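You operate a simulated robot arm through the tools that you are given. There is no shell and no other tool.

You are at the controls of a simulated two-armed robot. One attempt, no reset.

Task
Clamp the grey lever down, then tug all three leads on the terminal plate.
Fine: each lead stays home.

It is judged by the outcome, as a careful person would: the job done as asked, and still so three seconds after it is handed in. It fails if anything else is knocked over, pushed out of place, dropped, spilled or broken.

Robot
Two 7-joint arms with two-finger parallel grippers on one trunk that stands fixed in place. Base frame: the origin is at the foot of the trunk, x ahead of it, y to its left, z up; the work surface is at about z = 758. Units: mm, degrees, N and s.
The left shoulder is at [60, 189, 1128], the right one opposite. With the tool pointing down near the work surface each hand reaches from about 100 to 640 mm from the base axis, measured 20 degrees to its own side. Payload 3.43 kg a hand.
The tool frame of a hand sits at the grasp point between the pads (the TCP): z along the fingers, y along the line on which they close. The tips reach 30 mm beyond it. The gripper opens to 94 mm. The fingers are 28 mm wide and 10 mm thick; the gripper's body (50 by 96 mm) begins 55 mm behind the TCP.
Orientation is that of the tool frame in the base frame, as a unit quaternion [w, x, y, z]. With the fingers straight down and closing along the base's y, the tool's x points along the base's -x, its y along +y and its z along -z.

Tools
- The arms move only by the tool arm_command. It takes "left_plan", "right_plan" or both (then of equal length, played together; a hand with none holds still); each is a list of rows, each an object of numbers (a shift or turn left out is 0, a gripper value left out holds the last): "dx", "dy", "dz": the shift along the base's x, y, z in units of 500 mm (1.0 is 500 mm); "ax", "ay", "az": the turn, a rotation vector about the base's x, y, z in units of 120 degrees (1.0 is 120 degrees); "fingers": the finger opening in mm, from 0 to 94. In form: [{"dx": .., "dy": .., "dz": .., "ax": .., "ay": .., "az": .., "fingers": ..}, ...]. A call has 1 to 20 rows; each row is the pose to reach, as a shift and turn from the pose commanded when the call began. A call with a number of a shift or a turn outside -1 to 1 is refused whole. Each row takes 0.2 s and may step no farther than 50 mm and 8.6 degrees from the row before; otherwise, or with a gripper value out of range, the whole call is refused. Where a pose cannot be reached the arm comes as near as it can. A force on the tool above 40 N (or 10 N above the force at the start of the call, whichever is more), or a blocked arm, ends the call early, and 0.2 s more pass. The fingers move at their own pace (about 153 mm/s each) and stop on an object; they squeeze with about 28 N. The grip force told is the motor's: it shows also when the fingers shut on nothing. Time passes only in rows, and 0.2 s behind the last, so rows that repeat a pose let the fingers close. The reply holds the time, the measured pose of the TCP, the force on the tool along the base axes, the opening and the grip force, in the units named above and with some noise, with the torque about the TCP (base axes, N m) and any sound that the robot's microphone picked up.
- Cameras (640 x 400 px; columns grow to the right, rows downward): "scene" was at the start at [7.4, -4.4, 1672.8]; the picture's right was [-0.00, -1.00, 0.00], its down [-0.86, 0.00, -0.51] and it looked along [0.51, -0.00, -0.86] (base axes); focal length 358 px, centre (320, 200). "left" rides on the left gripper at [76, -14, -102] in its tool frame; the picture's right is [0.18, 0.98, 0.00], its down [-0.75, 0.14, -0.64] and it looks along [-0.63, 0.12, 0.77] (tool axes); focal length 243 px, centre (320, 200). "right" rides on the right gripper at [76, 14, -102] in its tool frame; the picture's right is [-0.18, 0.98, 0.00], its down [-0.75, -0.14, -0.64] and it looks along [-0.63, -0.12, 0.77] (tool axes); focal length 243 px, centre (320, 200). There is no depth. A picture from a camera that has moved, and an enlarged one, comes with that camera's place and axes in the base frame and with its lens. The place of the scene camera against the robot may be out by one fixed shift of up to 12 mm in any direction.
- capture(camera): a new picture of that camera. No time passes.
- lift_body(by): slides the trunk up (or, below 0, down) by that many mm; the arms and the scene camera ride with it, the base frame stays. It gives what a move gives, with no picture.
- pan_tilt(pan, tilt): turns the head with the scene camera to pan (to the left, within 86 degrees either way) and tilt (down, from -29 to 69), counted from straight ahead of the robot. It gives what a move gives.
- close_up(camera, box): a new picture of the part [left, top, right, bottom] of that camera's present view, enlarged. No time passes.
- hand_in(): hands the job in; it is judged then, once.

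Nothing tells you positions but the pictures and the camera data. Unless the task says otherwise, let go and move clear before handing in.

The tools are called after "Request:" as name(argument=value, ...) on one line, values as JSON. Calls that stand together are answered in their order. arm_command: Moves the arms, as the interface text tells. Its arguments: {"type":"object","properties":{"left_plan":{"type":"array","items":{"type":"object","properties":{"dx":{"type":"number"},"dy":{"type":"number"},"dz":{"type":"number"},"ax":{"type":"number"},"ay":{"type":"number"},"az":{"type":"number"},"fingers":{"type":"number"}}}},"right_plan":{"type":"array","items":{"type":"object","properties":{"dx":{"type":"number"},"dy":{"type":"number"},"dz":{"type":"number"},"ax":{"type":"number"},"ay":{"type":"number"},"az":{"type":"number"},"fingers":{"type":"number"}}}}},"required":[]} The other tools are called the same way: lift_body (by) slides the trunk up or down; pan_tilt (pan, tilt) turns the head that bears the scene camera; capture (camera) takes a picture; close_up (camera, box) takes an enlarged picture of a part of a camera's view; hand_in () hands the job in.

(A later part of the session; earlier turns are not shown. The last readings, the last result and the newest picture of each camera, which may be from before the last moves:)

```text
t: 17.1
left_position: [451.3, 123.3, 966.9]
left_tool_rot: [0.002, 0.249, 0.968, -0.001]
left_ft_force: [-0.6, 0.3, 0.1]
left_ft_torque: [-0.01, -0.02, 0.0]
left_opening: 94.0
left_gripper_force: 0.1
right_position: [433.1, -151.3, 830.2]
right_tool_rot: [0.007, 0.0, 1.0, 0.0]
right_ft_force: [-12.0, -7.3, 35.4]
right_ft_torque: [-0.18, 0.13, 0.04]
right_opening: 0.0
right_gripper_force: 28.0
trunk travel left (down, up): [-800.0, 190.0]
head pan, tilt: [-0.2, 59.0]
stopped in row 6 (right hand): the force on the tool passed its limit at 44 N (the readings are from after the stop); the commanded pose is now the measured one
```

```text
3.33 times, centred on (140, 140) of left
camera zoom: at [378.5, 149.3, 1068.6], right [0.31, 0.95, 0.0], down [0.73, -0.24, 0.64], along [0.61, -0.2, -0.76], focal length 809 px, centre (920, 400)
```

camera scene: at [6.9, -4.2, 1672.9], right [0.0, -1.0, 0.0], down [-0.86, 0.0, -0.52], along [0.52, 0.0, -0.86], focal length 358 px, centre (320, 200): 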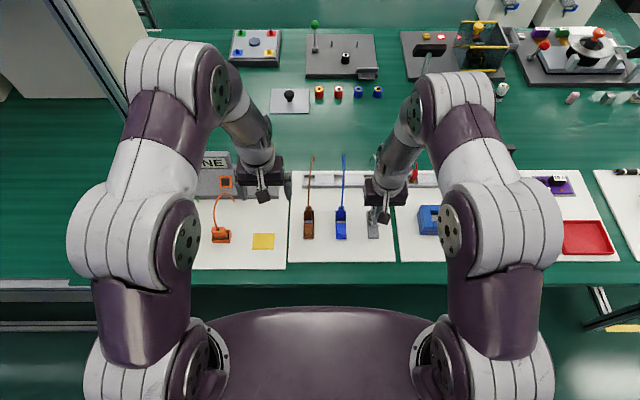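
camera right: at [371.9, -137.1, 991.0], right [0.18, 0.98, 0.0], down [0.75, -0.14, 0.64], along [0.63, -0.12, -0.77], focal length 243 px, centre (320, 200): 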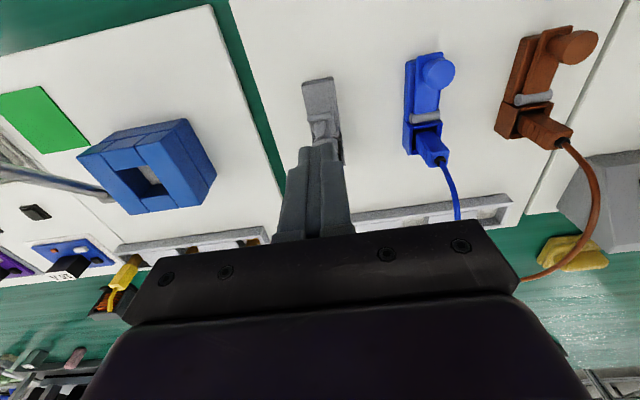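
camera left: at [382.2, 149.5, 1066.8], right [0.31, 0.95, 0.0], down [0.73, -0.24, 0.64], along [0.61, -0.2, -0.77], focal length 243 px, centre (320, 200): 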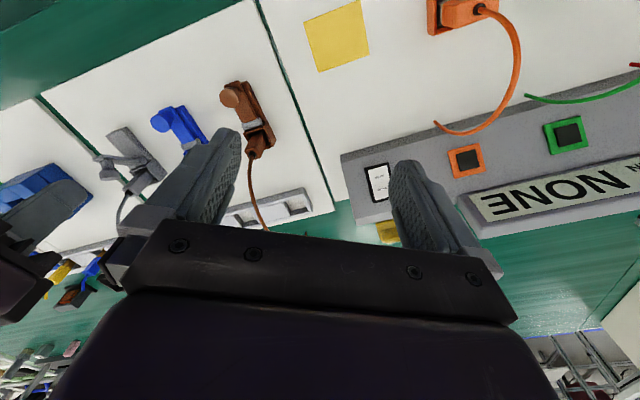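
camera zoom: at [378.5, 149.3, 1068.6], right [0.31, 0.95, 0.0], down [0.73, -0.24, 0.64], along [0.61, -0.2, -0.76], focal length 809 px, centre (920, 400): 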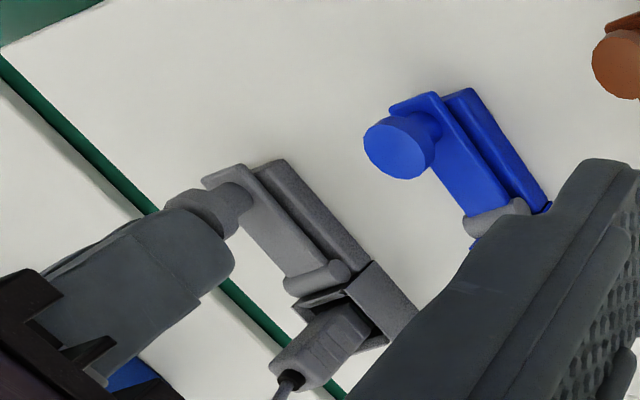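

The stop is firm at the same height, so the grey lever is clamped. Next I'll lift off, tilt the right hand about 20° so its body leans away from the cable, and open it above the grey plug.

Request:
arm_command(right_plan=[{"dz": 0.07}, {"dz": 0.15, "dx": 0.02, "ay": -0.055}, {"dz": 0.18, "dx": 0.06, "ay": -0.11, "fingers": 50}, {"dz": 0.18, "dx": 0.1, "ay": -0.1667, "dy": 0.003, "fingers": 50}, {"dz": 0.18, "dx": 0.103, "ay": -0.1667, "dy": 0.003, "fingers": 50}, {"dz": 0.18, "dx": 0.103, "ay": -0.1667, "dy": 0.003, "fingers": 50}])

Request:
capture(camera="right")

Request:
close_up(camera="left", box=[0, 80, 220, 240])

Request:
close_up(camera="scene", box=[290, 140, 410, 260])

```text
t: 18.5
left_position: [455.3, 124.2, 964.8]
left_tool_rot: [0.0, 0.249, 0.969, 0.0]
left_ft_force: [0.1, 0.6, 0.1]
left_ft_torque: [0.01, 0.01, 0.01]
left_opening: 94.0
left_gripper_force: 0.1
right_position: [489.3, -151.7, 919.1]
right_tool_rot: [0.178, 0.0, 0.984, 0.001]
right_ft_force: [0.1, 0.8, -0.2]
right_ft_torque: [-0.03, 0.03, 0.01]
right_opening: 50.2
right_gripper_force: 0.0
trunk travel left (down, up): [-800.0, 190.0]
head pan, tilt: [-0.2, 59.0]
```

```text
taken
camera right: at [381.5, -137.4, 988.4], right [0.17, 0.98, 0.07], down [0.48, -0.14, 0.87], along [0.86, -0.12, -0.5], focal length 243 px, centre (320, 200)
```

right: 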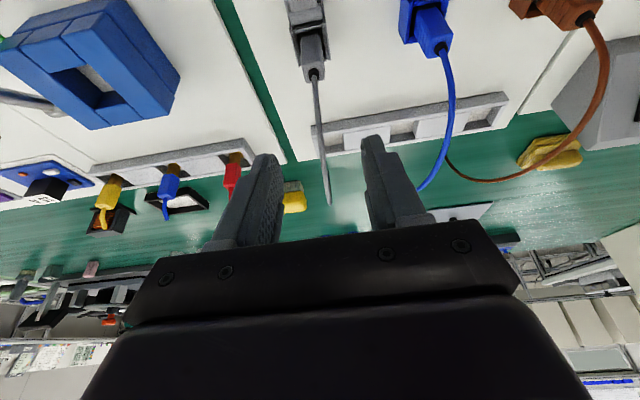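

```text
2.50 times, centred on (110, 160) of left
camera zoom: at [382.5, 149.4, 1066.6], right [0.31, 0.95, 0.0], down [0.73, -0.24, 0.64], along [0.61, -0.2, -0.77], focal length 606 px, centre (845, 300)
```

zoom: 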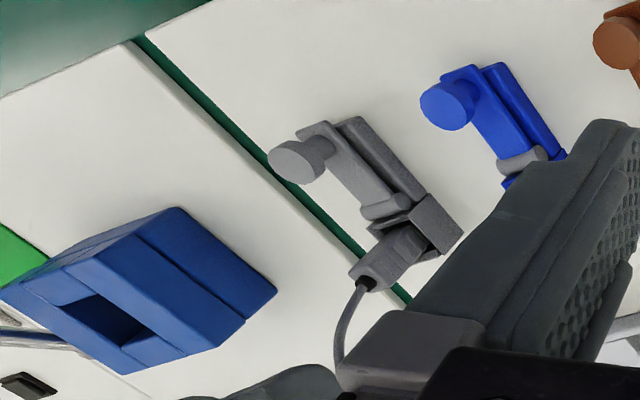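

```text
3.33 times, centred on (350, 200) of scene
camera zoom: at [8.0, -4.5, 1672.8], right [0.0, -1.0, 0.0], down [-0.86, 0.0, -0.51], along [0.51, 0.0, -0.86], focal length 1192 px, centre (220, 200)
```

zoom: 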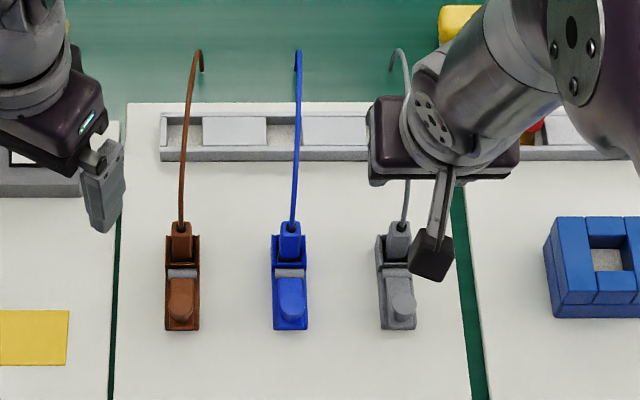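

The hand is above the grey plug with the cable running between the open fingers. By the right camera the plug top is about (+2, +2.5, -101) from the TCP; I'll descend most of the way and check.

Request:
arm_command(right_plan=[{"dx": -0.007, "dy": 0.005, "dz": -0.04}, {"dx": -0.007, "dy": 0.005, "dz": -0.09}, {"dx": -0.007, "dy": 0.005, "dz": -0.13}, {"dx": -0.007, "dy": 0.005, "dz": -0.15}, {"dx": -0.007, "dy": 0.005, "dz": -0.15}])

Request:
close_up(camera="right", box=[200, 0, 440, 260])

Request:
close_up(camera="left", box=[0, 80, 220, 240])

```text
t: 19.7
left_position: [455.4, 124.4, 965.9]
left_tool_rot: [0.001, 0.249, 0.969, 0.001]
left_ft_force: [0.6, -0.3, -0.3]
left_ft_torque: [0.0, 0.0, 0.02]
left_opening: 94.0
left_gripper_force: 0.2
right_position: [485.4, -149.2, 843.5]
right_tool_rot: [0.178, 0.0, 0.984, 0.0]
right_ft_force: [-0.2, -0.4, -0.7]
right_ft_torque: [-0.01, -0.01, 0.01]
right_opening: 49.7
right_gripper_force: 0.1
trunk travel left (down, up): [-800.0, 190.0]
head pan, tilt: [-0.2, 59.0]
```

```text
1.54 times, centred on (320, 130) of right
camera zoom: at [378.2, -134.3, 912.5], right [0.17, 0.98, 0.07], down [0.48, -0.14, 0.87], along [0.86, -0.12, -0.5], focal length 373 px, centre (320, 308)
```

zoom: 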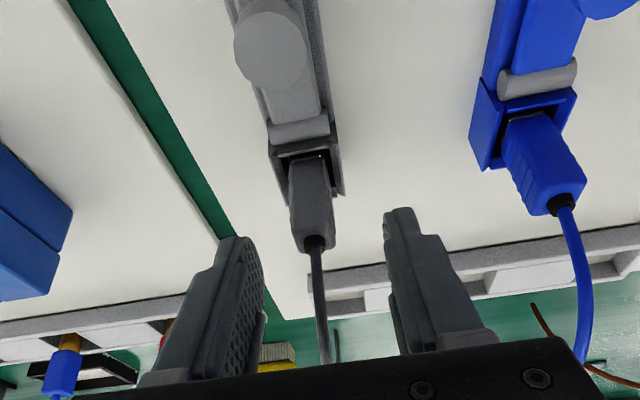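

```text
2.50 times, centred on (110, 160) of left
camera zoom: at [382.1, 149.4, 1066.8], right [0.31, 0.95, 0.0], down [0.73, -0.24, 0.64], along [0.61, -0.2, -0.77], focal length 606 px, centre (845, 300)
```

zoom: 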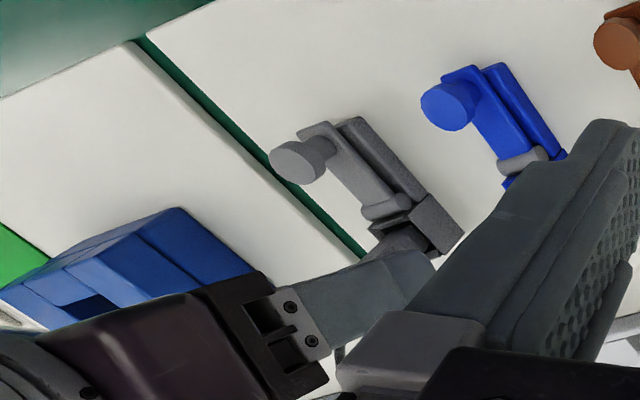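

The plug is centred between the fingers. I'll lower the last 25 mm and close on the plug body.

Request:
arm_command(right_plan=[{"dz": -0.025, "dy": -0.001}, {"dz": -0.048, "dy": -0.001}, {"dz": -0.048, "dy": -0.001}, {"dz": -0.048, "dy": -0.001, "fingers": 6}, {"dz": -0.048, "dy": -0.001, "fingers": 6}, {"dz": -0.048, "dy": -0.001, "fingers": 6}])

Request:
close_up(camera="right", box=[200, 0, 440, 260])

Request:
close_up(camera="left", box=[0, 80, 220, 240])

```text
t: 21.1
left_position: [455.4, 124.8, 964.6]
left_tool_rot: [-0.001, 0.249, 0.969, 0.0]
left_ft_force: [0.7, 0.7, 0.0]
left_ft_torque: [-0.01, 0.0, 0.0]
left_opening: 94.1
left_gripper_force: 0.0
right_position: [485.1, -149.1, 819.0]
right_tool_rot: [0.179, 0.0, 0.984, 0.001]
right_ft_force: [0.7, -0.2, -0.3]
right_ft_torque: [0.03, -0.01, 0.0]
right_opening: 15.1
right_gripper_force: 27.9
trunk travel left (down, up): [-800.0, 190.0]
head pan, tilt: [-0.2, 59.0]
```

```text
1.54 times, centred on (320, 130) of right
camera zoom: at [377.9, -134.6, 888.4], right [0.17, 0.98, 0.07], down [0.48, -0.14, 0.87], along [0.86, -0.12, -0.5], focal length 373 px, centre (320, 308)
```

zoom: 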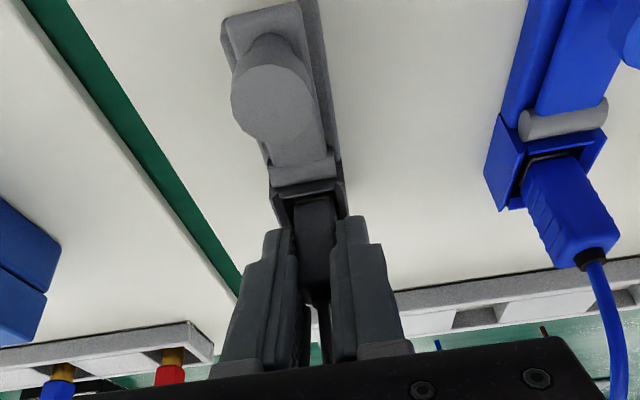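

```text
2.50 times, centred on (110, 160) of left
camera zoom: at [382.2, 149.4, 1066.8], right [0.31, 0.95, 0.0], down [0.73, -0.24, 0.64], along [0.61, -0.2, -0.77], focal length 606 px, centre (845, 300)
```

zoom: 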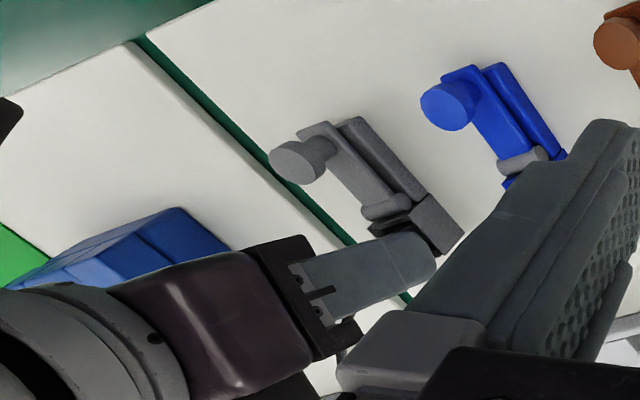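

The grey plug is gripped at a 15 mm opening. I'll tug upward gently and watch the force.

Request:
arm_command(right_plan=[{"dz": 0.002}, {"dz": 0.004}, {"dz": 0.004}])

```text
t: 21.9
left_position: [454.4, 123.6, 963.9]
left_tool_rot: [0.001, 0.248, 0.969, -0.001]
left_ft_force: [-0.5, 0.3, 0.1]
left_ft_torque: [0.01, 0.0, 0.02]
left_opening: 94.1
left_gripper_force: 0.2
right_position: [484.2, -147.4, 822.3]
right_tool_rot: [0.179, 0.0, 0.984, -0.001]
right_ft_force: [-0.2, -0.3, -3.0]
right_ft_torque: [-0.01, 0.07, -0.01]
right_opening: 15.1
right_gripper_force: 27.8
trunk travel left (down, up): [-800.0, 190.0]
head pan, tilt: [-0.2, 59.0]
```

Request:
close_up(camera="right", box=[270, 60, 370, 200])

Request:
arm_command(right_plan=[{"dz": 0.002}, {"dz": 0.004}, {"dz": 0.004}])

Request:
close_up(camera="right", box=[270, 60, 370, 200])

```text
2.86 times, centred on (320, 130) of right
camera zoom: at [377.8, -134.1, 890.8], right [0.17, 0.98, 0.07], down [0.48, -0.14, 0.87], along [0.86, -0.12, -0.5], focal length 693 px, centre (320, 400)
```

zoom: 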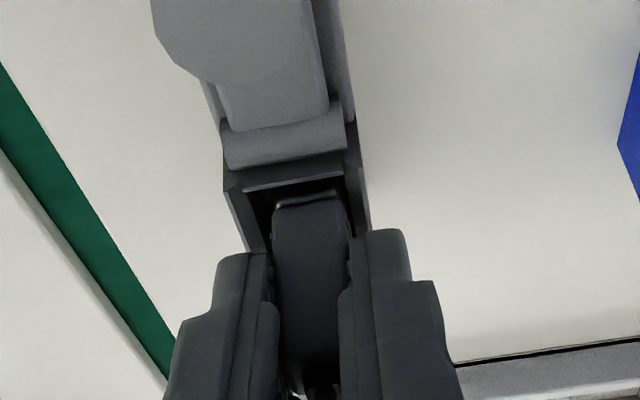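

```text
t: 22.7
left_position: [454.8, 123.0, 964.7]
left_tool_rot: [0.0, 0.249, 0.968, 0.0]
left_ft_force: [-0.4, -0.3, 0.3]
left_ft_torque: [0.03, 0.03, -0.05]
left_opening: 94.2
left_gripper_force: 0.2
right_position: [486.6, -147.9, 822.0]
right_tool_rot: [0.178, 0.0, 0.984, 0.001]
right_ft_force: [0.9, -0.5, -6.6]
right_ft_torque: [0.03, 0.02, -0.01]
right_opening: 14.9
right_gripper_force: 27.4
trunk travel left (down, up): [-800.0, 190.0]
head pan, tilt: [-0.2, 59.0]
```

```text
2.86 times, centred on (320, 130) of right
camera zoom: at [378.4, -134.4, 892.4], right [0.17, 0.98, 0.07], down [0.48, -0.14, 0.87], along [0.86, -0.12, -0.5], focal length 693 px, centre (320, 400)
```

zoom: 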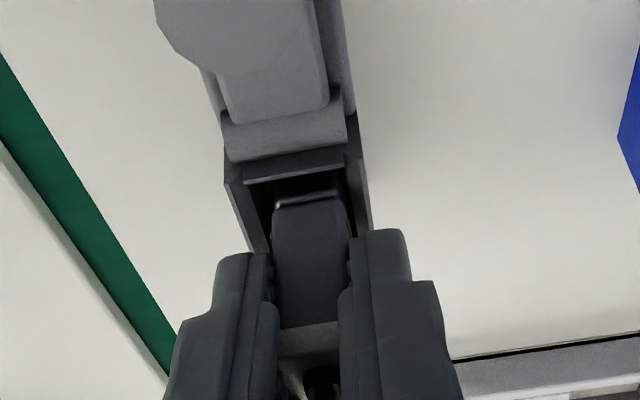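

The plug stays seated at 6.6 N. I'll increase the tug a bit more.

Request:
arm_command(right_plan=[{"dz": 0.003}, {"dz": 0.006}, {"dz": 0.006}])

Request:
close_up(camera="right", box=[270, 60, 370, 200])

```text
t: 23.5
left_position: [455.6, 124.4, 963.5]
left_tool_rot: [-0.001, 0.249, 0.969, 0.0]
left_ft_force: [0.1, -0.8, -0.1]
left_ft_torque: [0.04, -0.04, 0.01]
left_opening: 93.8
left_gripper_force: 0.1
right_position: [485.7, -148.7, 826.0]
right_tool_rot: [0.177, 0.0, 0.984, 0.0]
right_ft_force: [0.2, 0.3, -12.1]
right_ft_torque: [0.03, 0.1, -0.01]
right_opening: 14.8
right_gripper_force: 28.0
trunk travel left (down, up): [-800.0, 190.0]
head pan, tilt: [-0.2, 59.0]
```

```text
2.86 times, centred on (320, 130) of right
camera zoom: at [378.4, -135.5, 894.8], right [0.17, 0.98, 0.06], down [0.48, -0.14, 0.86], along [0.86, -0.12, -0.5], focal length 693 px, centre (320, 400)
```

zoom: 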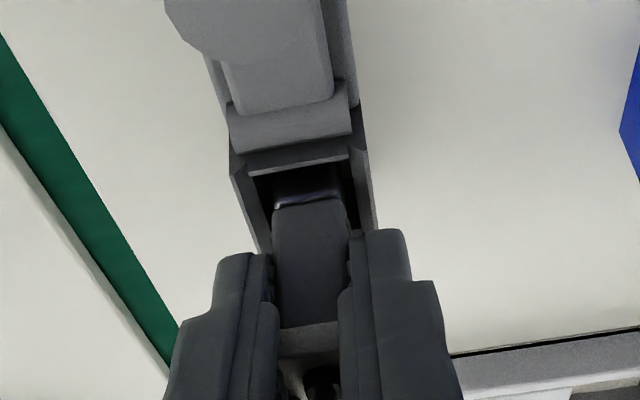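

At 12 N the hold keeps resisting, but I want to be sure the plug isn't creeping out. I'll ease back down and check its seating.

Request:
arm_command(right_plan=[{"dz": -0.005}, {"dz": -0.01}, {"dz": -0.014}, {"dz": -0.014}])

Request:
close_up(camera="right", box=[270, 60, 370, 200])

```text
t: 24.5
left_position: [454.7, 124.7, 964.2]
left_tool_rot: [0.0, 0.248, 0.969, 0.0]
left_ft_force: [0.3, 0.9, -0.1]
left_ft_torque: [0.04, -0.01, 0.0]
left_opening: 94.1
left_gripper_force: 0.1
right_position: [483.7, -149.1, 819.0]
right_tool_rot: [0.179, 0.0, 0.984, 0.0]
right_ft_force: [0.3, 0.0, 2.3]
right_ft_torque: [-0.03, -0.04, -0.01]
right_opening: 15.1
right_gripper_force: 27.5
trunk travel left (down, up): [-800.0, 190.0]
head pan, tilt: [-0.2, 59.0]
```

```text
2.86 times, centred on (320, 130) of right
camera zoom: at [377.7, -134.4, 888.2], right [0.17, 0.98, 0.07], down [0.48, -0.14, 0.87], along [0.86, -0.12, -0.49], focal length 693 px, centre (320, 400)
```

zoom: 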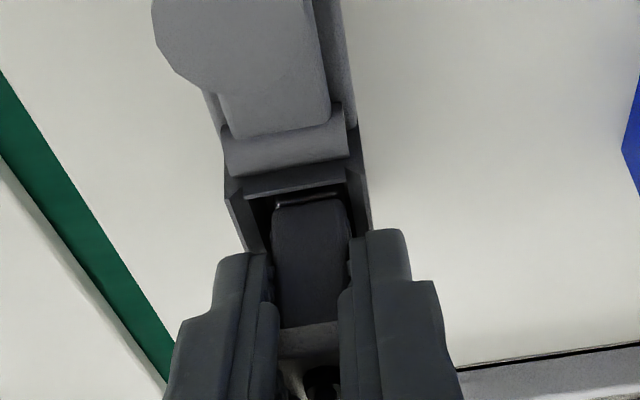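

The plug came back down and sits home with little residual force. I'll release the grey plug, rise clear of its cable, back off and shift over to the blue lead.

Request:
arm_command(right_plan=[{"dz": 0.004}, {"dz": 0.004, "fingers": 50}, {"dz": 0.004, "fingers": 50}, {"dz": 0.05, "fingers": 50}, {"dz": 0.12, "fingers": 50}, {"dz": 0.18, "dx": -0.02, "fingers": 50}, {"dz": 0.2, "dx": -0.08, "fingers": 50}, {"dz": 0.2, "dx": -0.08, "dy": 0.07}, {"dz": 0.2, "dx": -0.08, "dy": 0.14}, {"dz": 0.2, "dx": -0.06, "dy": 0.18}, {"dz": 0.2, "dx": 0.0, "dy": 0.18}, {"dz": 0.2, "dx": 0.0, "dy": 0.18}])

Request:
capture(camera="right")

Request:
capture(camera="scene")

Request:
close_up(camera="left", box=[0, 80, 220, 240])

```text
t: 27.1
left_position: [454.9, 124.3, 965.1]
left_tool_rot: [0.001, 0.249, 0.968, 0.0]
left_ft_force: [-0.1, -0.6, 0.5]
left_ft_torque: [0.02, -0.05, -0.03]
left_opening: 93.9
left_gripper_force: 0.1
right_position: [482.3, -57.6, 919.8]
right_tool_rot: [0.179, 0.0, 0.984, 0.0]
right_ft_force: [-0.4, -0.7, 0.0]
right_ft_torque: [0.0, -0.05, 0.01]
right_opening: 50.0
right_gripper_force: 0.1
trunk travel left (down, up): [-800.0, 190.0]
head pan, tilt: [-0.2, 59.0]
```

```text
taken
camera right: at [375.3, -44.0, 989.7], right [0.17, 0.98, 0.07], down [0.48, -0.14, 0.87], along [0.86, -0.12, -0.49], focal length 243 px, centre (320, 200)
```

right: 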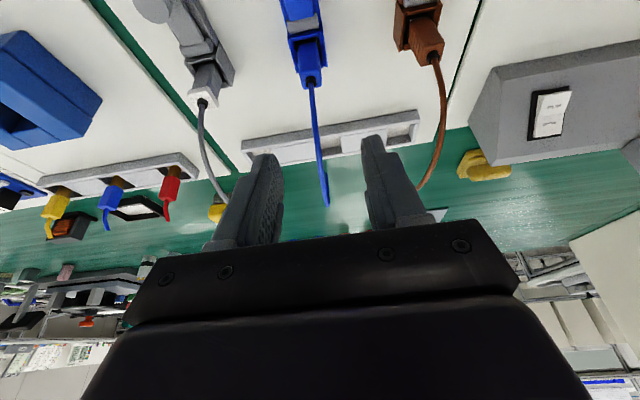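

```text
taken
camera scene: at [6.0, -4.5, 1672.9], right [0.0, -1.0, 0.0], down [-0.86, 0.0, -0.52], along [0.52, 0.0, -0.86], focal length 358 px, centre (320, 200)
```

scene: 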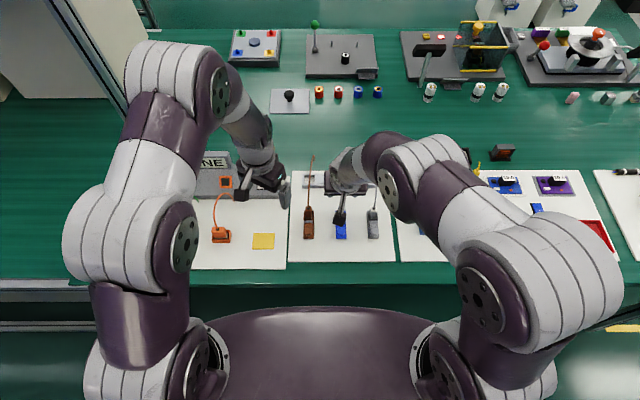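

```text
2.50 times, centred on (110, 160) of left
camera zoom: at [381.3, 149.3, 1067.1], right [0.31, 0.95, 0.0], down [0.73, -0.24, 0.64], along [0.61, -0.2, -0.77], focal length 606 px, centre (845, 300)
```

zoom: 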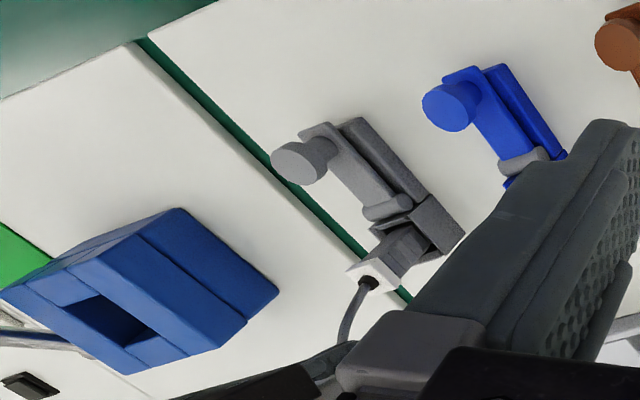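

The grey plug now shows a white band at its cable end that wasn't there before the tug. I'll look closely.

Request:
close_up(camera="left", box=[110, 140, 180, 210])

Request:
close_up(camera="right", box=[130, 0, 270, 120])

Request:
close_up(camera="right", box=[260, 0, 460, 120])

```text
5.71 times, centred on (145, 175) of left
camera zoom: at [381.3, 149.3, 1067.1], right [0.31, 0.95, 0.0], down [0.73, -0.24, 0.64], along [0.61, -0.2, -0.77], focal length 1386 px, centre (1320, 343)
```

zoom: 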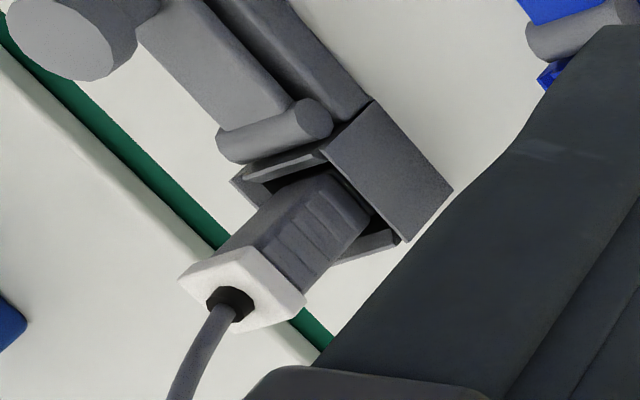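

```text
3.33 times, centred on (200, 60) of right
camera zoom: at [375.3, -44.0, 989.7], right [0.17, 0.98, 0.07], down [0.48, -0.14, 0.87], along [0.86, -0.12, -0.49], focal length 809 px, centre (720, 667)
```

zoom: 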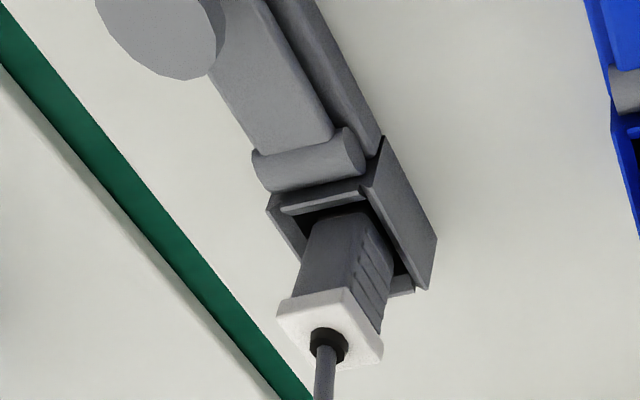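

```text
3.20 times, centred on (360, 60) of right
camera zoom: at [375.3, -44.0, 989.7], right [0.17, 0.98, 0.07], down [0.48, -0.14, 0.87], along [0.86, -0.12, -0.49], focal length 776 px, centre (192, 648)
```

zoom: 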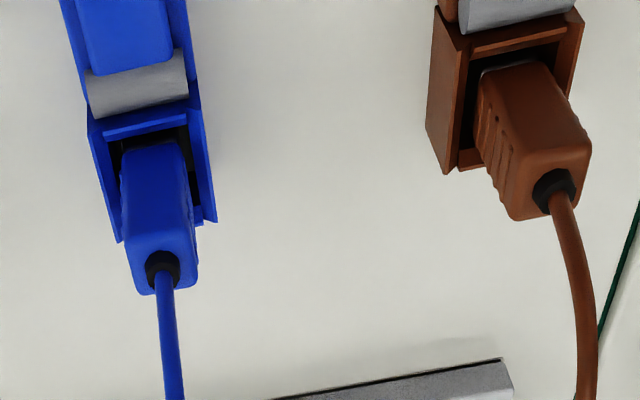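

The white collar marks that the grey lead was tug-checked, and it's still seated. The blue plug top is at about (490, -60, 818), so I'll descend over it.

Request:
arm_command(right_plan=[{"dx": 0.004, "dy": -0.005, "dz": -0.05}, {"dx": 0.0046, "dy": -0.005, "dz": -0.1}, {"dx": 0.0046, "dy": -0.005, "dz": -0.14}, {"dx": 0.0046, "dy": -0.005, "dz": -0.155}, {"dx": 0.0046, "dy": -0.005, "dz": -0.155}])

Request:
close_up(camera="right", box=[200, 0, 440, 260])

Request:
capture(camera="left")

```text
t: 28.3
left_position: [454.9, 123.7, 964.3]
left_tool_rot: [0.0, 0.249, 0.968, 0.0]
left_ft_force: [-0.5, -0.4, -0.3]
left_ft_torque: [0.0, 0.0, 0.0]
left_opening: 93.8
left_gripper_force: 0.0
right_position: [486.1, -59.2, 840.9]
right_tool_rot: [0.178, 0.0, 0.984, 0.0]
right_ft_force: [-0.3, 1.3, 0.8]
right_ft_torque: [-0.01, -0.03, 0.04]
right_opening: 50.3
right_gripper_force: 0.1
trunk travel left (down, up): [-800.0, 190.0]
head pan, tilt: [-0.2, 59.0]
```

```text
1.54 times, centred on (320, 130) of right
camera zoom: at [378.8, -46.7, 910.4], right [0.17, 0.98, 0.07], down [0.48, -0.14, 0.87], along [0.86, -0.12, -0.5], focal length 373 px, centre (320, 308)
```

zoom: 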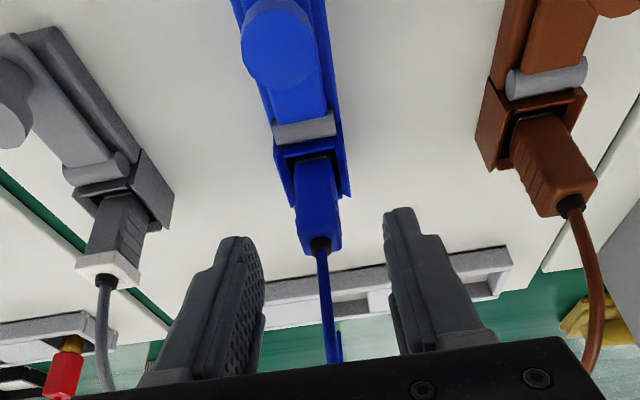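

```text
taken
camera left: at [381.9, 149.4, 1066.9], right [0.31, 0.95, 0.0], down [0.73, -0.24, 0.64], along [0.61, -0.2, -0.77], focal length 243 px, centre (320, 200)
```

left: 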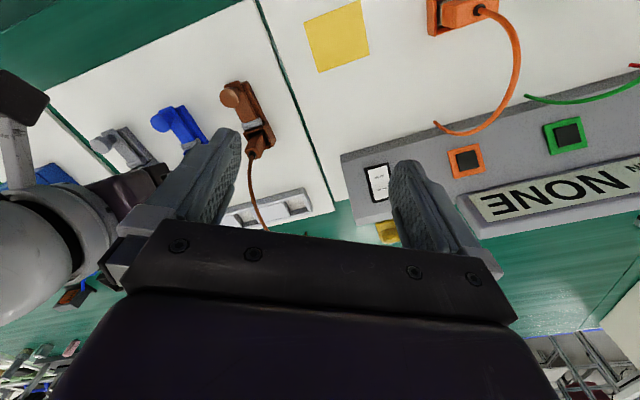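

The blue plug is centred between the fingers. I'll lower and grip it.

Request:
arm_command(right_plan=[{"dz": -0.025, "dy": -0.001}, {"dz": -0.044, "dy": -0.001}, {"dz": -0.044, "dy": -0.001}, {"dz": -0.044, "dy": -0.001, "fingers": 6}, {"dz": -0.044, "dy": -0.001, "fingers": 6}, {"dz": -0.044, "dy": -0.001, "fingers": 6}])

Request:
close_up(camera="right", box=[270, 60, 370, 200])

```text
t: 29.7
left_position: [455.3, 123.9, 964.1]
left_tool_rot: [0.0, 0.249, 0.968, 0.0]
left_ft_force: [0.4, -0.2, -0.7]
left_ft_torque: [0.0, -0.02, 0.01]
left_opening: 93.9
left_gripper_force: 0.0
right_position: [485.0, -62.0, 820.2]
right_tool_rot: [0.179, -0.001, 0.984, 0.0]
right_ft_force: [0.3, 0.6, -1.1]
right_ft_torque: [-0.03, -0.03, 0.0]
right_opening: 14.9
right_gripper_force: 28.1
trunk travel left (down, up): [-800.0, 190.0]
head pan, tilt: [-0.2, 59.0]
```

```text
2.86 times, centred on (320, 130) of right
camera zoom: at [378.4, -47.9, 889.2], right [0.17, 0.98, 0.07], down [0.48, -0.14, 0.87], along [0.86, -0.12, -0.5], focal length 693 px, centre (320, 400)
```

zoom: 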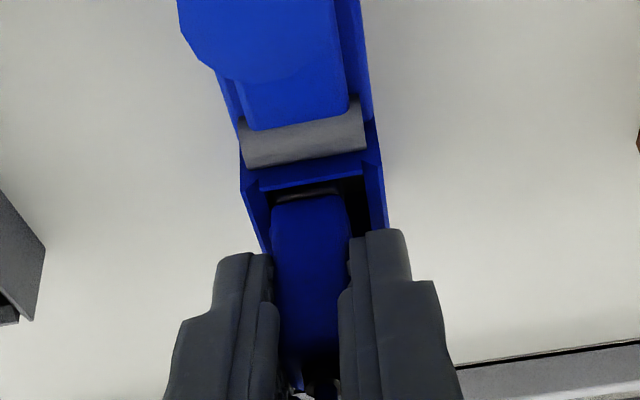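

Blue is gripped. Tugging upward in small steps.

Request:
arm_command(right_plan=[{"dz": 0.002}, {"dz": 0.004}, {"dz": 0.006}, {"dz": 0.008}, {"dz": 0.008}])

Request:
close_up(camera="right", box=[270, 60, 370, 200])

```text
t: 30.9
left_position: [456.8, 124.5, 964.9]
left_tool_rot: [0.0, 0.249, 0.969, 0.0]
left_ft_force: [-0.5, 0.0, 0.7]
left_ft_torque: [-0.02, 0.03, 0.02]
left_opening: 94.2
left_gripper_force: 0.0
right_position: [486.8, -61.8, 823.2]
right_tool_rot: [0.178, 0.0, 0.984, 0.0]
right_ft_force: [-0.5, -0.3, -5.9]
right_ft_torque: [0.0, 0.05, 0.03]
right_opening: 15.0
right_gripper_force: 27.4
trunk travel left (down, up): [-800.0, 190.0]
head pan, tilt: [-0.2, 59.0]
```

```text
2.86 times, centred on (320, 130) of right
camera zoom: at [380.1, -47.3, 893.1], right [0.17, 0.98, 0.06], down [0.48, -0.14, 0.87], along [0.86, -0.12, -0.5], focal length 693 px, centre (320, 400)
```

zoom: 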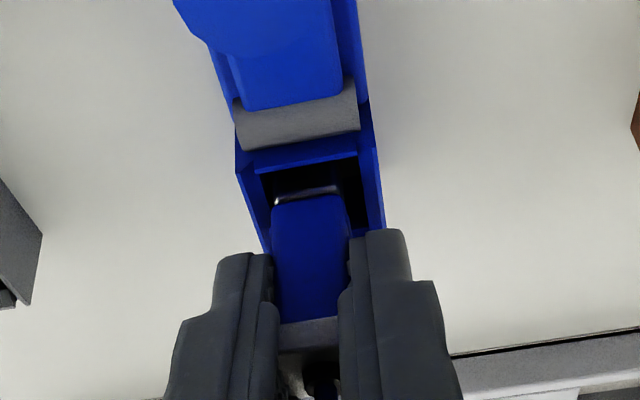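

The white collar has appeared on the blue plug at about 6 N and it holds. I'll ease back, release, and withdraw to the right.

Request:
arm_command(right_plan=[{"dz": 0.004}, {"dz": 0.0}, {"dz": -0.001}, {"dz": -0.001, "fingers": 50}, {"dz": -0.001, "fingers": 50}, {"dz": 0.05, "fingers": 50}, {"dz": 0.12, "fingers": 50}, {"dz": 0.18, "dx": -0.02, "fingers": 50}, {"dz": 0.2, "dx": -0.08, "fingers": 50}, {"dz": 0.2, "dx": -0.09, "dy": -0.08}, {"dz": 0.2, "dx": -0.1, "dy": -0.17}, {"dz": 0.2, "dx": -0.12, "dy": -0.26}, {"dz": 0.2, "dx": -0.14, "dy": -0.35}, {"dz": 0.2, "dx": -0.14, "dy": -0.38}, {"dz": 0.2, "dx": -0.14, "dy": -0.38}])

Request:
capture(camera="left")

Request:
close_up(camera="scene", box=[280, 140, 410, 260])

Request:
capture(camera="right")

```text
t: 34.1
left_position: [453.9, 125.1, 965.5]
left_tool_rot: [0.001, 0.249, 0.969, 0.0]
left_ft_force: [-0.5, 0.7, 0.1]
left_ft_torque: [0.02, 0.04, -0.01]
left_opening: 94.2
left_gripper_force: 0.0
right_position: [415.6, -249.5, 924.2]
right_tool_rot: [0.179, -0.001, 0.984, 0.0]
right_ft_force: [0.0, 0.8, -0.4]
right_ft_torque: [0.03, 0.02, -0.01]
right_opening: 49.9
right_gripper_force: 0.2
trunk travel left (down, up): [-800.0, 190.0]
head pan, tilt: [-0.2, 59.0]
```

```text
taken
camera left: at [382.0, 149.6, 1066.8], right [0.31, 0.95, 0.0], down [0.73, -0.24, 0.64], along [0.61, -0.2, -0.77], focal length 243 px, centre (320, 200)
```

left: 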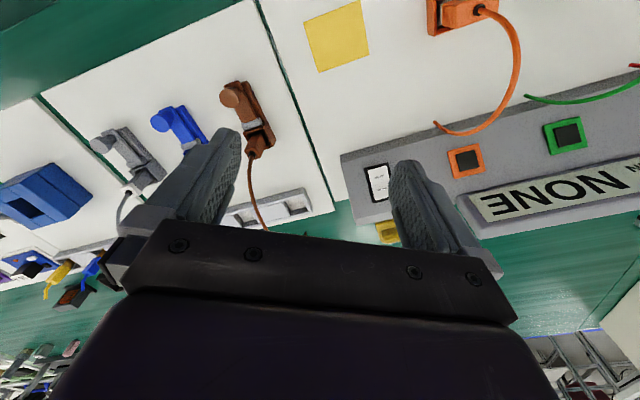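

```text
3.33 times, centred on (345, 200) of scene
camera zoom: at [7.2, -4.1, 1672.8], right [0.0, -1.0, 0.0], down [-0.86, 0.0, -0.52], along [0.52, 0.0, -0.86], focal length 1192 px, centre (237, 200)
```

zoom: 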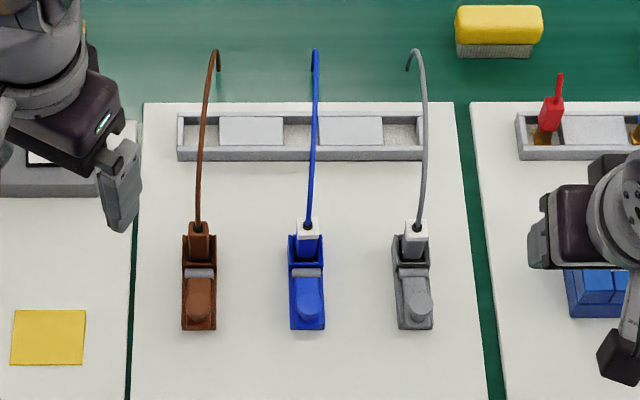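

```text
taken
camera right: at [307.9, -235.8, 993.6], right [0.17, 0.98, 0.07], down [0.48, -0.14, 0.87], along [0.86, -0.12, -0.5], focal length 243 px, centre (320, 200)
```

right: 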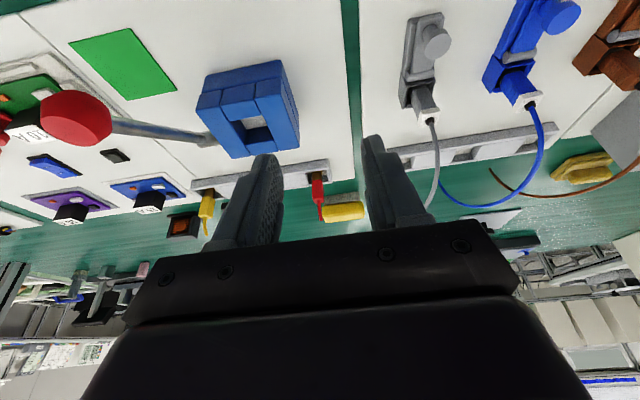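

Blue and grey both show white collars and sit home. Now the left hand takes the brown lead: I'll turn it back square and bring it behind the brown terminal.

Request:
arm_command(left_plan=[{"az": 0.06, "dx": -0.03, "dy": -0.05}, {"az": 0.12, "dx": -0.05, "dy": -0.1}, {"az": 0.18, "dx": -0.06, "dy": -0.15, "dz": -0.04}, {"az": 0.24, "dx": -0.06, "dy": -0.188, "dz": -0.08, "fingers": 50}, {"az": 0.24, "dx": -0.06, "dy": -0.188, "dz": -0.08, "fingers": 50}])

Request:
arm_command(left_plan=[{"ay": -0.06, "dx": 0.03}, {"ay": -0.12, "dx": 0.07}, {"ay": -0.1708, "dx": 0.1}, {"ay": -0.1708, "dx": 0.114}, {"ay": -0.1708, "dx": 0.114}])

Request:
capture(camera="left")

Request:
capture(camera="scene")

```text
t: 35.3
left_position: [425.1, 30.2, 925.7]
left_tool_rot: [0.001, -0.001, 1.0, 0.0]
left_ft_force: [0.0, 0.8, 0.2]
left_ft_torque: [-0.04, 0.0, 0.01]
left_opening: 50.1
left_gripper_force: 0.0
right_position: [414.7, -250.2, 924.9]
right_tool_rot: [0.179, 0.0, 0.984, 0.0]
right_ft_force: [0.7, -0.8, 0.2]
right_ft_torque: [0.01, -0.01, 0.01]
right_opening: 49.9
right_gripper_force: 0.1
trunk travel left (down, up): [-800.0, 190.0]
head pan, tilt: [-0.2, 59.0]
```

```text
t: 36.5
left_position: [482.2, 31.3, 924.8]
left_tool_rot: [0.177, -0.001, 0.984, 0.001]
left_ft_force: [0.0, 0.8, 0.4]
left_ft_torque: [-0.01, 0.0, -0.02]
left_opening: 50.0
left_gripper_force: 0.1
right_position: [414.1, -248.9, 924.3]
right_tool_rot: [0.179, -0.001, 0.984, 0.0]
right_ft_force: [0.3, -0.5, -0.2]
right_ft_torque: [0.04, 0.0, 0.0]
right_opening: 50.1
right_gripper_force: 0.1
trunk travel left (down, up): [-800.0, 190.0]
head pan, tilt: [-0.2, 59.0]
```

```text
taken
camera left: at [376.0, 17.2, 994.2], right [-0.17, 0.98, -0.06], down [0.48, 0.14, 0.87], along [0.86, 0.12, -0.5], focal length 243 px, centre (320, 200)
```

left: 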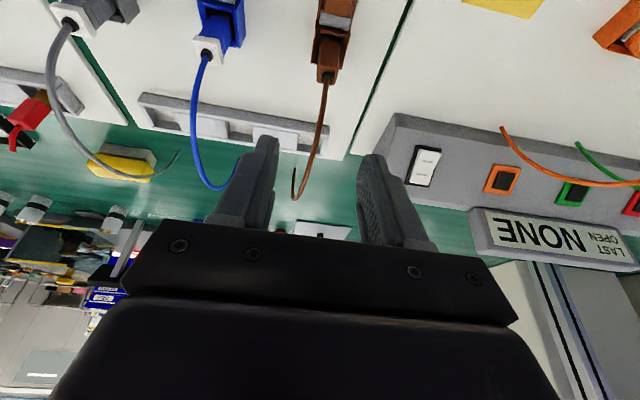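

```text
taken
camera scene: at [7.1, -4.4, 1672.8], right [0.0, -1.0, 0.0], down [-0.86, 0.0, -0.52], along [0.52, 0.0, -0.86], focal length 358 px, centre (320, 200)
```

scene: 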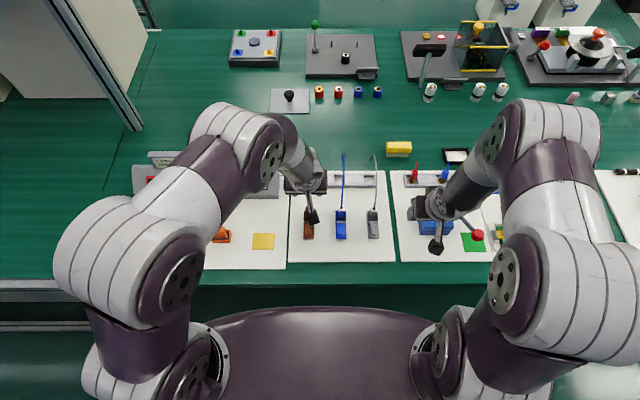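

Request:
close_up(camera="left", box=[280, 0, 380, 120])

```text
3.33 times, centred on (330, 60) of left
camera zoom: at [376.0, 17.2, 994.2], right [-0.17, 0.98, -0.06], down [0.48, 0.14, 0.87], along [0.86, 0.12, -0.5], focal length 809 px, centre (287, 667)
```

zoom: 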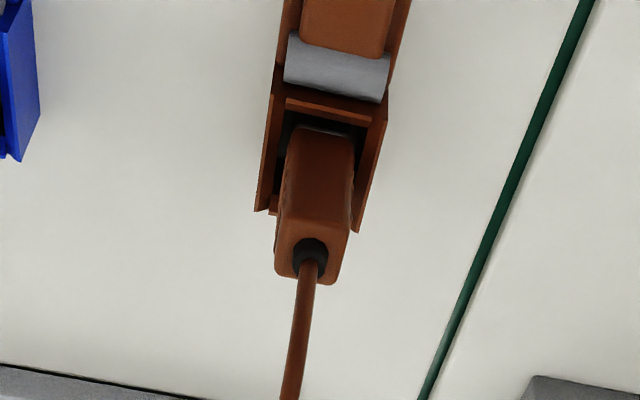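

The brown plug top is at about (490.5, 31, 818), right under the open fingers. I'll descend most of the way and check.

Request:
arm_command(left_plan=[{"dx": 0.005, "dz": -0.05}, {"dx": 0.005, "dz": -0.1}, {"dx": 0.005, "dz": -0.145}, {"dx": 0.005, "dz": -0.163}, {"dx": 0.005, "dz": -0.163}])

Request:
close_up(camera="left", box=[200, 0, 440, 260])

```text
t: 37.7
left_position: [484.3, 28.9, 843.3]
left_tool_rot: [0.178, 0.0, 0.984, 0.0]
left_ft_force: [0.5, -0.7, 0.7]
left_ft_torque: [0.0, -0.03, 0.02]
left_opening: 50.2
left_gripper_force: 0.0
right_position: [415.0, -249.4, 925.0]
right_tool_rot: [0.179, 0.0, 0.984, 0.0]
right_ft_force: [-0.9, 0.8, -0.3]
right_ft_torque: [0.02, -0.04, -0.01]
right_opening: 49.7
right_gripper_force: 0.0
trunk travel left (down, up): [-800.0, 190.0]
head pan, tilt: [-0.2, 59.0]
```

```text
1.54 times, centred on (320, 130) of left
camera zoom: at [377.9, 16.5, 912.2], right [-0.17, 0.98, -0.06], down [0.48, 0.14, 0.87], along [0.86, 0.12, -0.5], focal length 373 px, centre (320, 308)
```

zoom: 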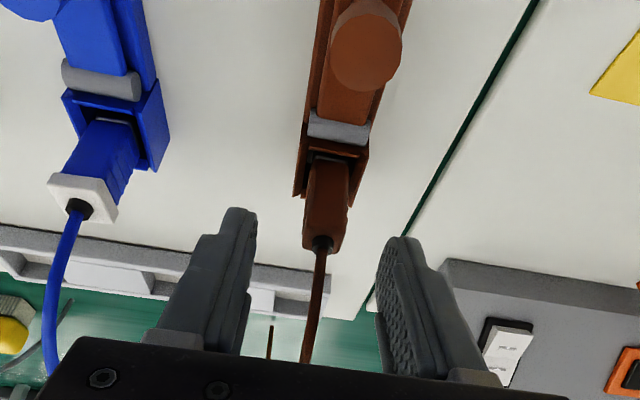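

The brown plug is centred. Lowering and gripping it.

Request:
arm_command(left_plan=[{"dz": -0.025}, {"dz": -0.048}, {"dz": -0.048}, {"dz": -0.048, "fingers": 6}, {"dz": -0.048, "fingers": 6}, {"dz": -0.048, "fingers": 6}])

Request:
close_up(camera="left", box=[270, 60, 370, 200])

```text
t: 39.1
left_position: [484.8, 28.8, 818.3]
left_tool_rot: [0.178, 0.0, 0.984, 0.0]
left_ft_force: [-0.1, 0.5, 0.4]
left_ft_torque: [-0.02, 0.01, 0.0]
left_opening: 14.9
left_gripper_force: 27.8
right_position: [414.5, -249.6, 923.7]
right_tool_rot: [0.179, 0.001, 0.984, 0.0]
right_ft_force: [-0.3, 0.2, 0.0]
right_ft_torque: [0.01, 0.0, 0.02]
right_opening: 50.2
right_gripper_force: 0.1
trunk travel left (down, up): [-800.0, 190.0]
head pan, tilt: [-0.2, 59.0]
```

```text
2.86 times, centred on (320, 130) of left
camera zoom: at [377.6, 16.1, 888.0], right [-0.17, 0.98, -0.06], down [0.48, 0.14, 0.87], along [0.86, 0.12, -0.5], focal length 693 px, centre (320, 400)
```

zoom: 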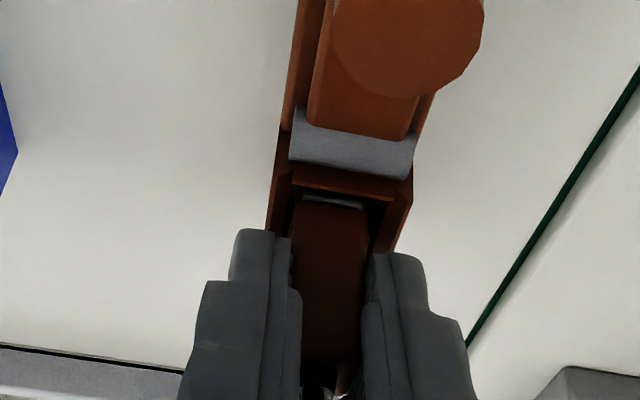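

Brown is gripped. Tugging upward in small steps.

Request:
arm_command(left_plan=[{"dz": 0.002}, {"dz": 0.004}, {"dz": 0.006}, {"dz": 0.008}, {"dz": 0.008}])

Request:
close_up(camera="left", box=[270, 60, 370, 200])

```text
t: 40.3
left_position: [485.2, 29.6, 823.2]
left_tool_rot: [0.177, 0.0, 0.984, 0.0]
left_ft_force: [-0.3, -0.2, -7.5]
left_ft_torque: [0.0, 0.05, -0.01]
left_opening: 14.8
left_gripper_force: 28.0
right_position: [415.2, -250.2, 923.5]
right_tool_rot: [0.178, -0.001, 0.984, 0.001]
right_ft_force: [-0.2, 0.3, 0.3]
right_ft_torque: [0.0, 0.0, 0.02]
right_opening: 50.3
right_gripper_force: 0.1
trunk travel left (down, up): [-800.0, 190.0]
head pan, tilt: [-0.2, 59.0]
```

```text
2.86 times, centred on (320, 130) of left
camera zoom: at [378.6, 16.5, 892.5], right [-0.17, 0.98, -0.06], down [0.48, 0.14, 0.86], along [0.86, 0.12, -0.5], focal length 693 px, centre (320, 400)
```

zoom: 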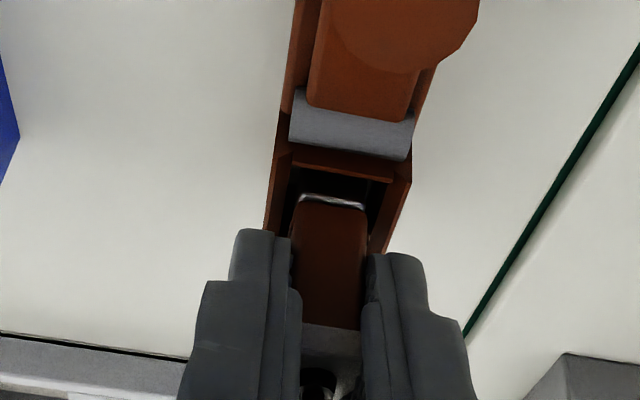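

The collar has appeared on the brown plug at 7.5 N and it holds. I'll ease back down, release, rise and withdraw to the left.

Request:
arm_command(left_plan=[{"dz": -0.004}, {"dz": -0.008}, {"dz": -0.009}, {"dz": -0.009, "fingers": 50}, {"dz": -0.009, "fingers": 50}, {"dz": 0.05, "fingers": 50}, {"dz": 0.12, "fingers": 50}, {"dz": 0.18, "dx": -0.02, "fingers": 50}, {"dz": 0.22, "dx": -0.08, "fingers": 50}, {"dz": 0.24, "dx": -0.12, "dy": 0.07}, {"dz": 0.26, "dx": -0.14, "dy": 0.15}, {"dz": 0.28, "dx": -0.15, "dy": 0.22}, {"dz": 0.28, "dx": -0.15, "dy": 0.26}, {"dz": 0.28, "dx": -0.15, "dy": 0.26}])

Request:
close_up(camera="scene", box=[280, 140, 410, 260])

Request:
capture(camera="left")

Request:
capture(camera="scene")

Request:
capture(camera="right")

```text
t: 43.3
left_position: [407.8, 157.8, 963.9]
left_tool_rot: [0.178, -0.001, 0.984, 0.0]
left_ft_force: [0.4, -0.5, 0.0]
left_ft_torque: [0.01, 0.01, -0.01]
left_opening: 49.7
left_gripper_force: 0.1
right_position: [414.4, -250.3, 924.5]
right_tool_rot: [0.179, 0.0, 0.984, 0.0]
right_ft_force: [0.2, 0.0, 0.0]
right_ft_torque: [0.02, 0.02, -0.04]
right_opening: 50.0
right_gripper_force: 0.1
trunk travel left (down, up): [-800.0, 190.0]
head pan, tilt: [-0.2, 59.0]
```

```text
3.33 times, centred on (345, 200) of scene
camera zoom: at [7.0, -4.8, 1672.8], right [0.0, -1.0, 0.0], down [-0.86, 0.0, -0.52], along [0.52, 0.0, -0.86], focal length 1192 px, centre (237, 200)
```

zoom: 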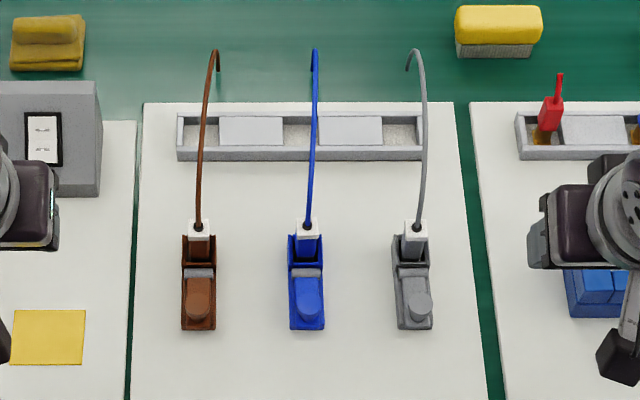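

```text
taken
camera left: at [301.5, 145.5, 1032.9], right [-0.17, 0.98, -0.06], down [0.48, 0.14, 0.87], along [0.86, 0.12, -0.5], focal length 243 px, centre (320, 200)
```

left: 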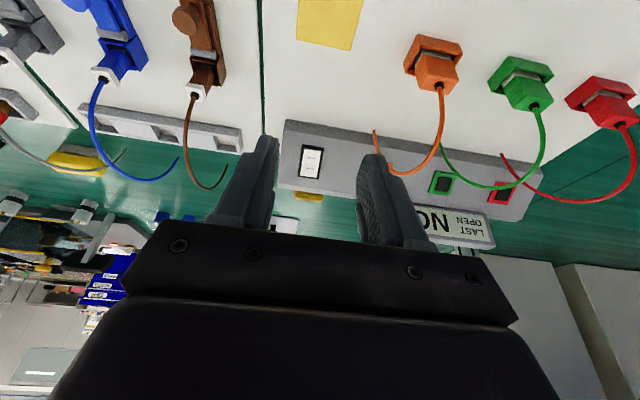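

```text
taken
camera scene: at [7.0, -4.8, 1672.8], right [0.0, -1.0, 0.0], down [-0.86, 0.0, -0.52], along [0.52, 0.0, -0.86], focal length 358 px, centre (320, 200)
```

scene: 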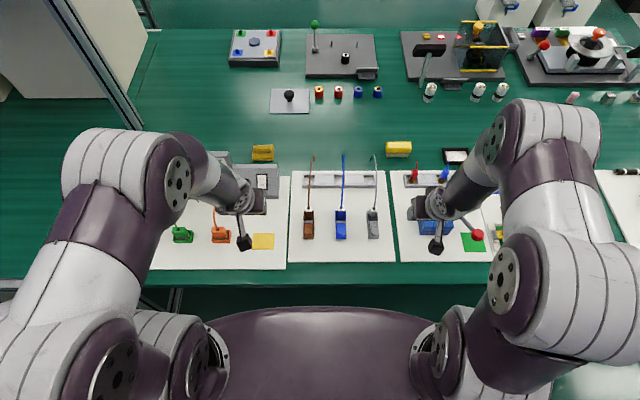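

```text
taken
camera right: at [307.9, -235.9, 993.5], right [0.17, 0.98, 0.07], down [0.48, -0.14, 0.87], along [0.86, -0.12, -0.5], focal length 243 px, centre (320, 200)
```

right: 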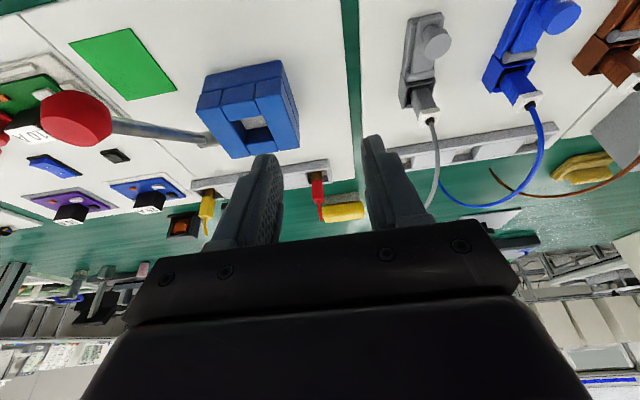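

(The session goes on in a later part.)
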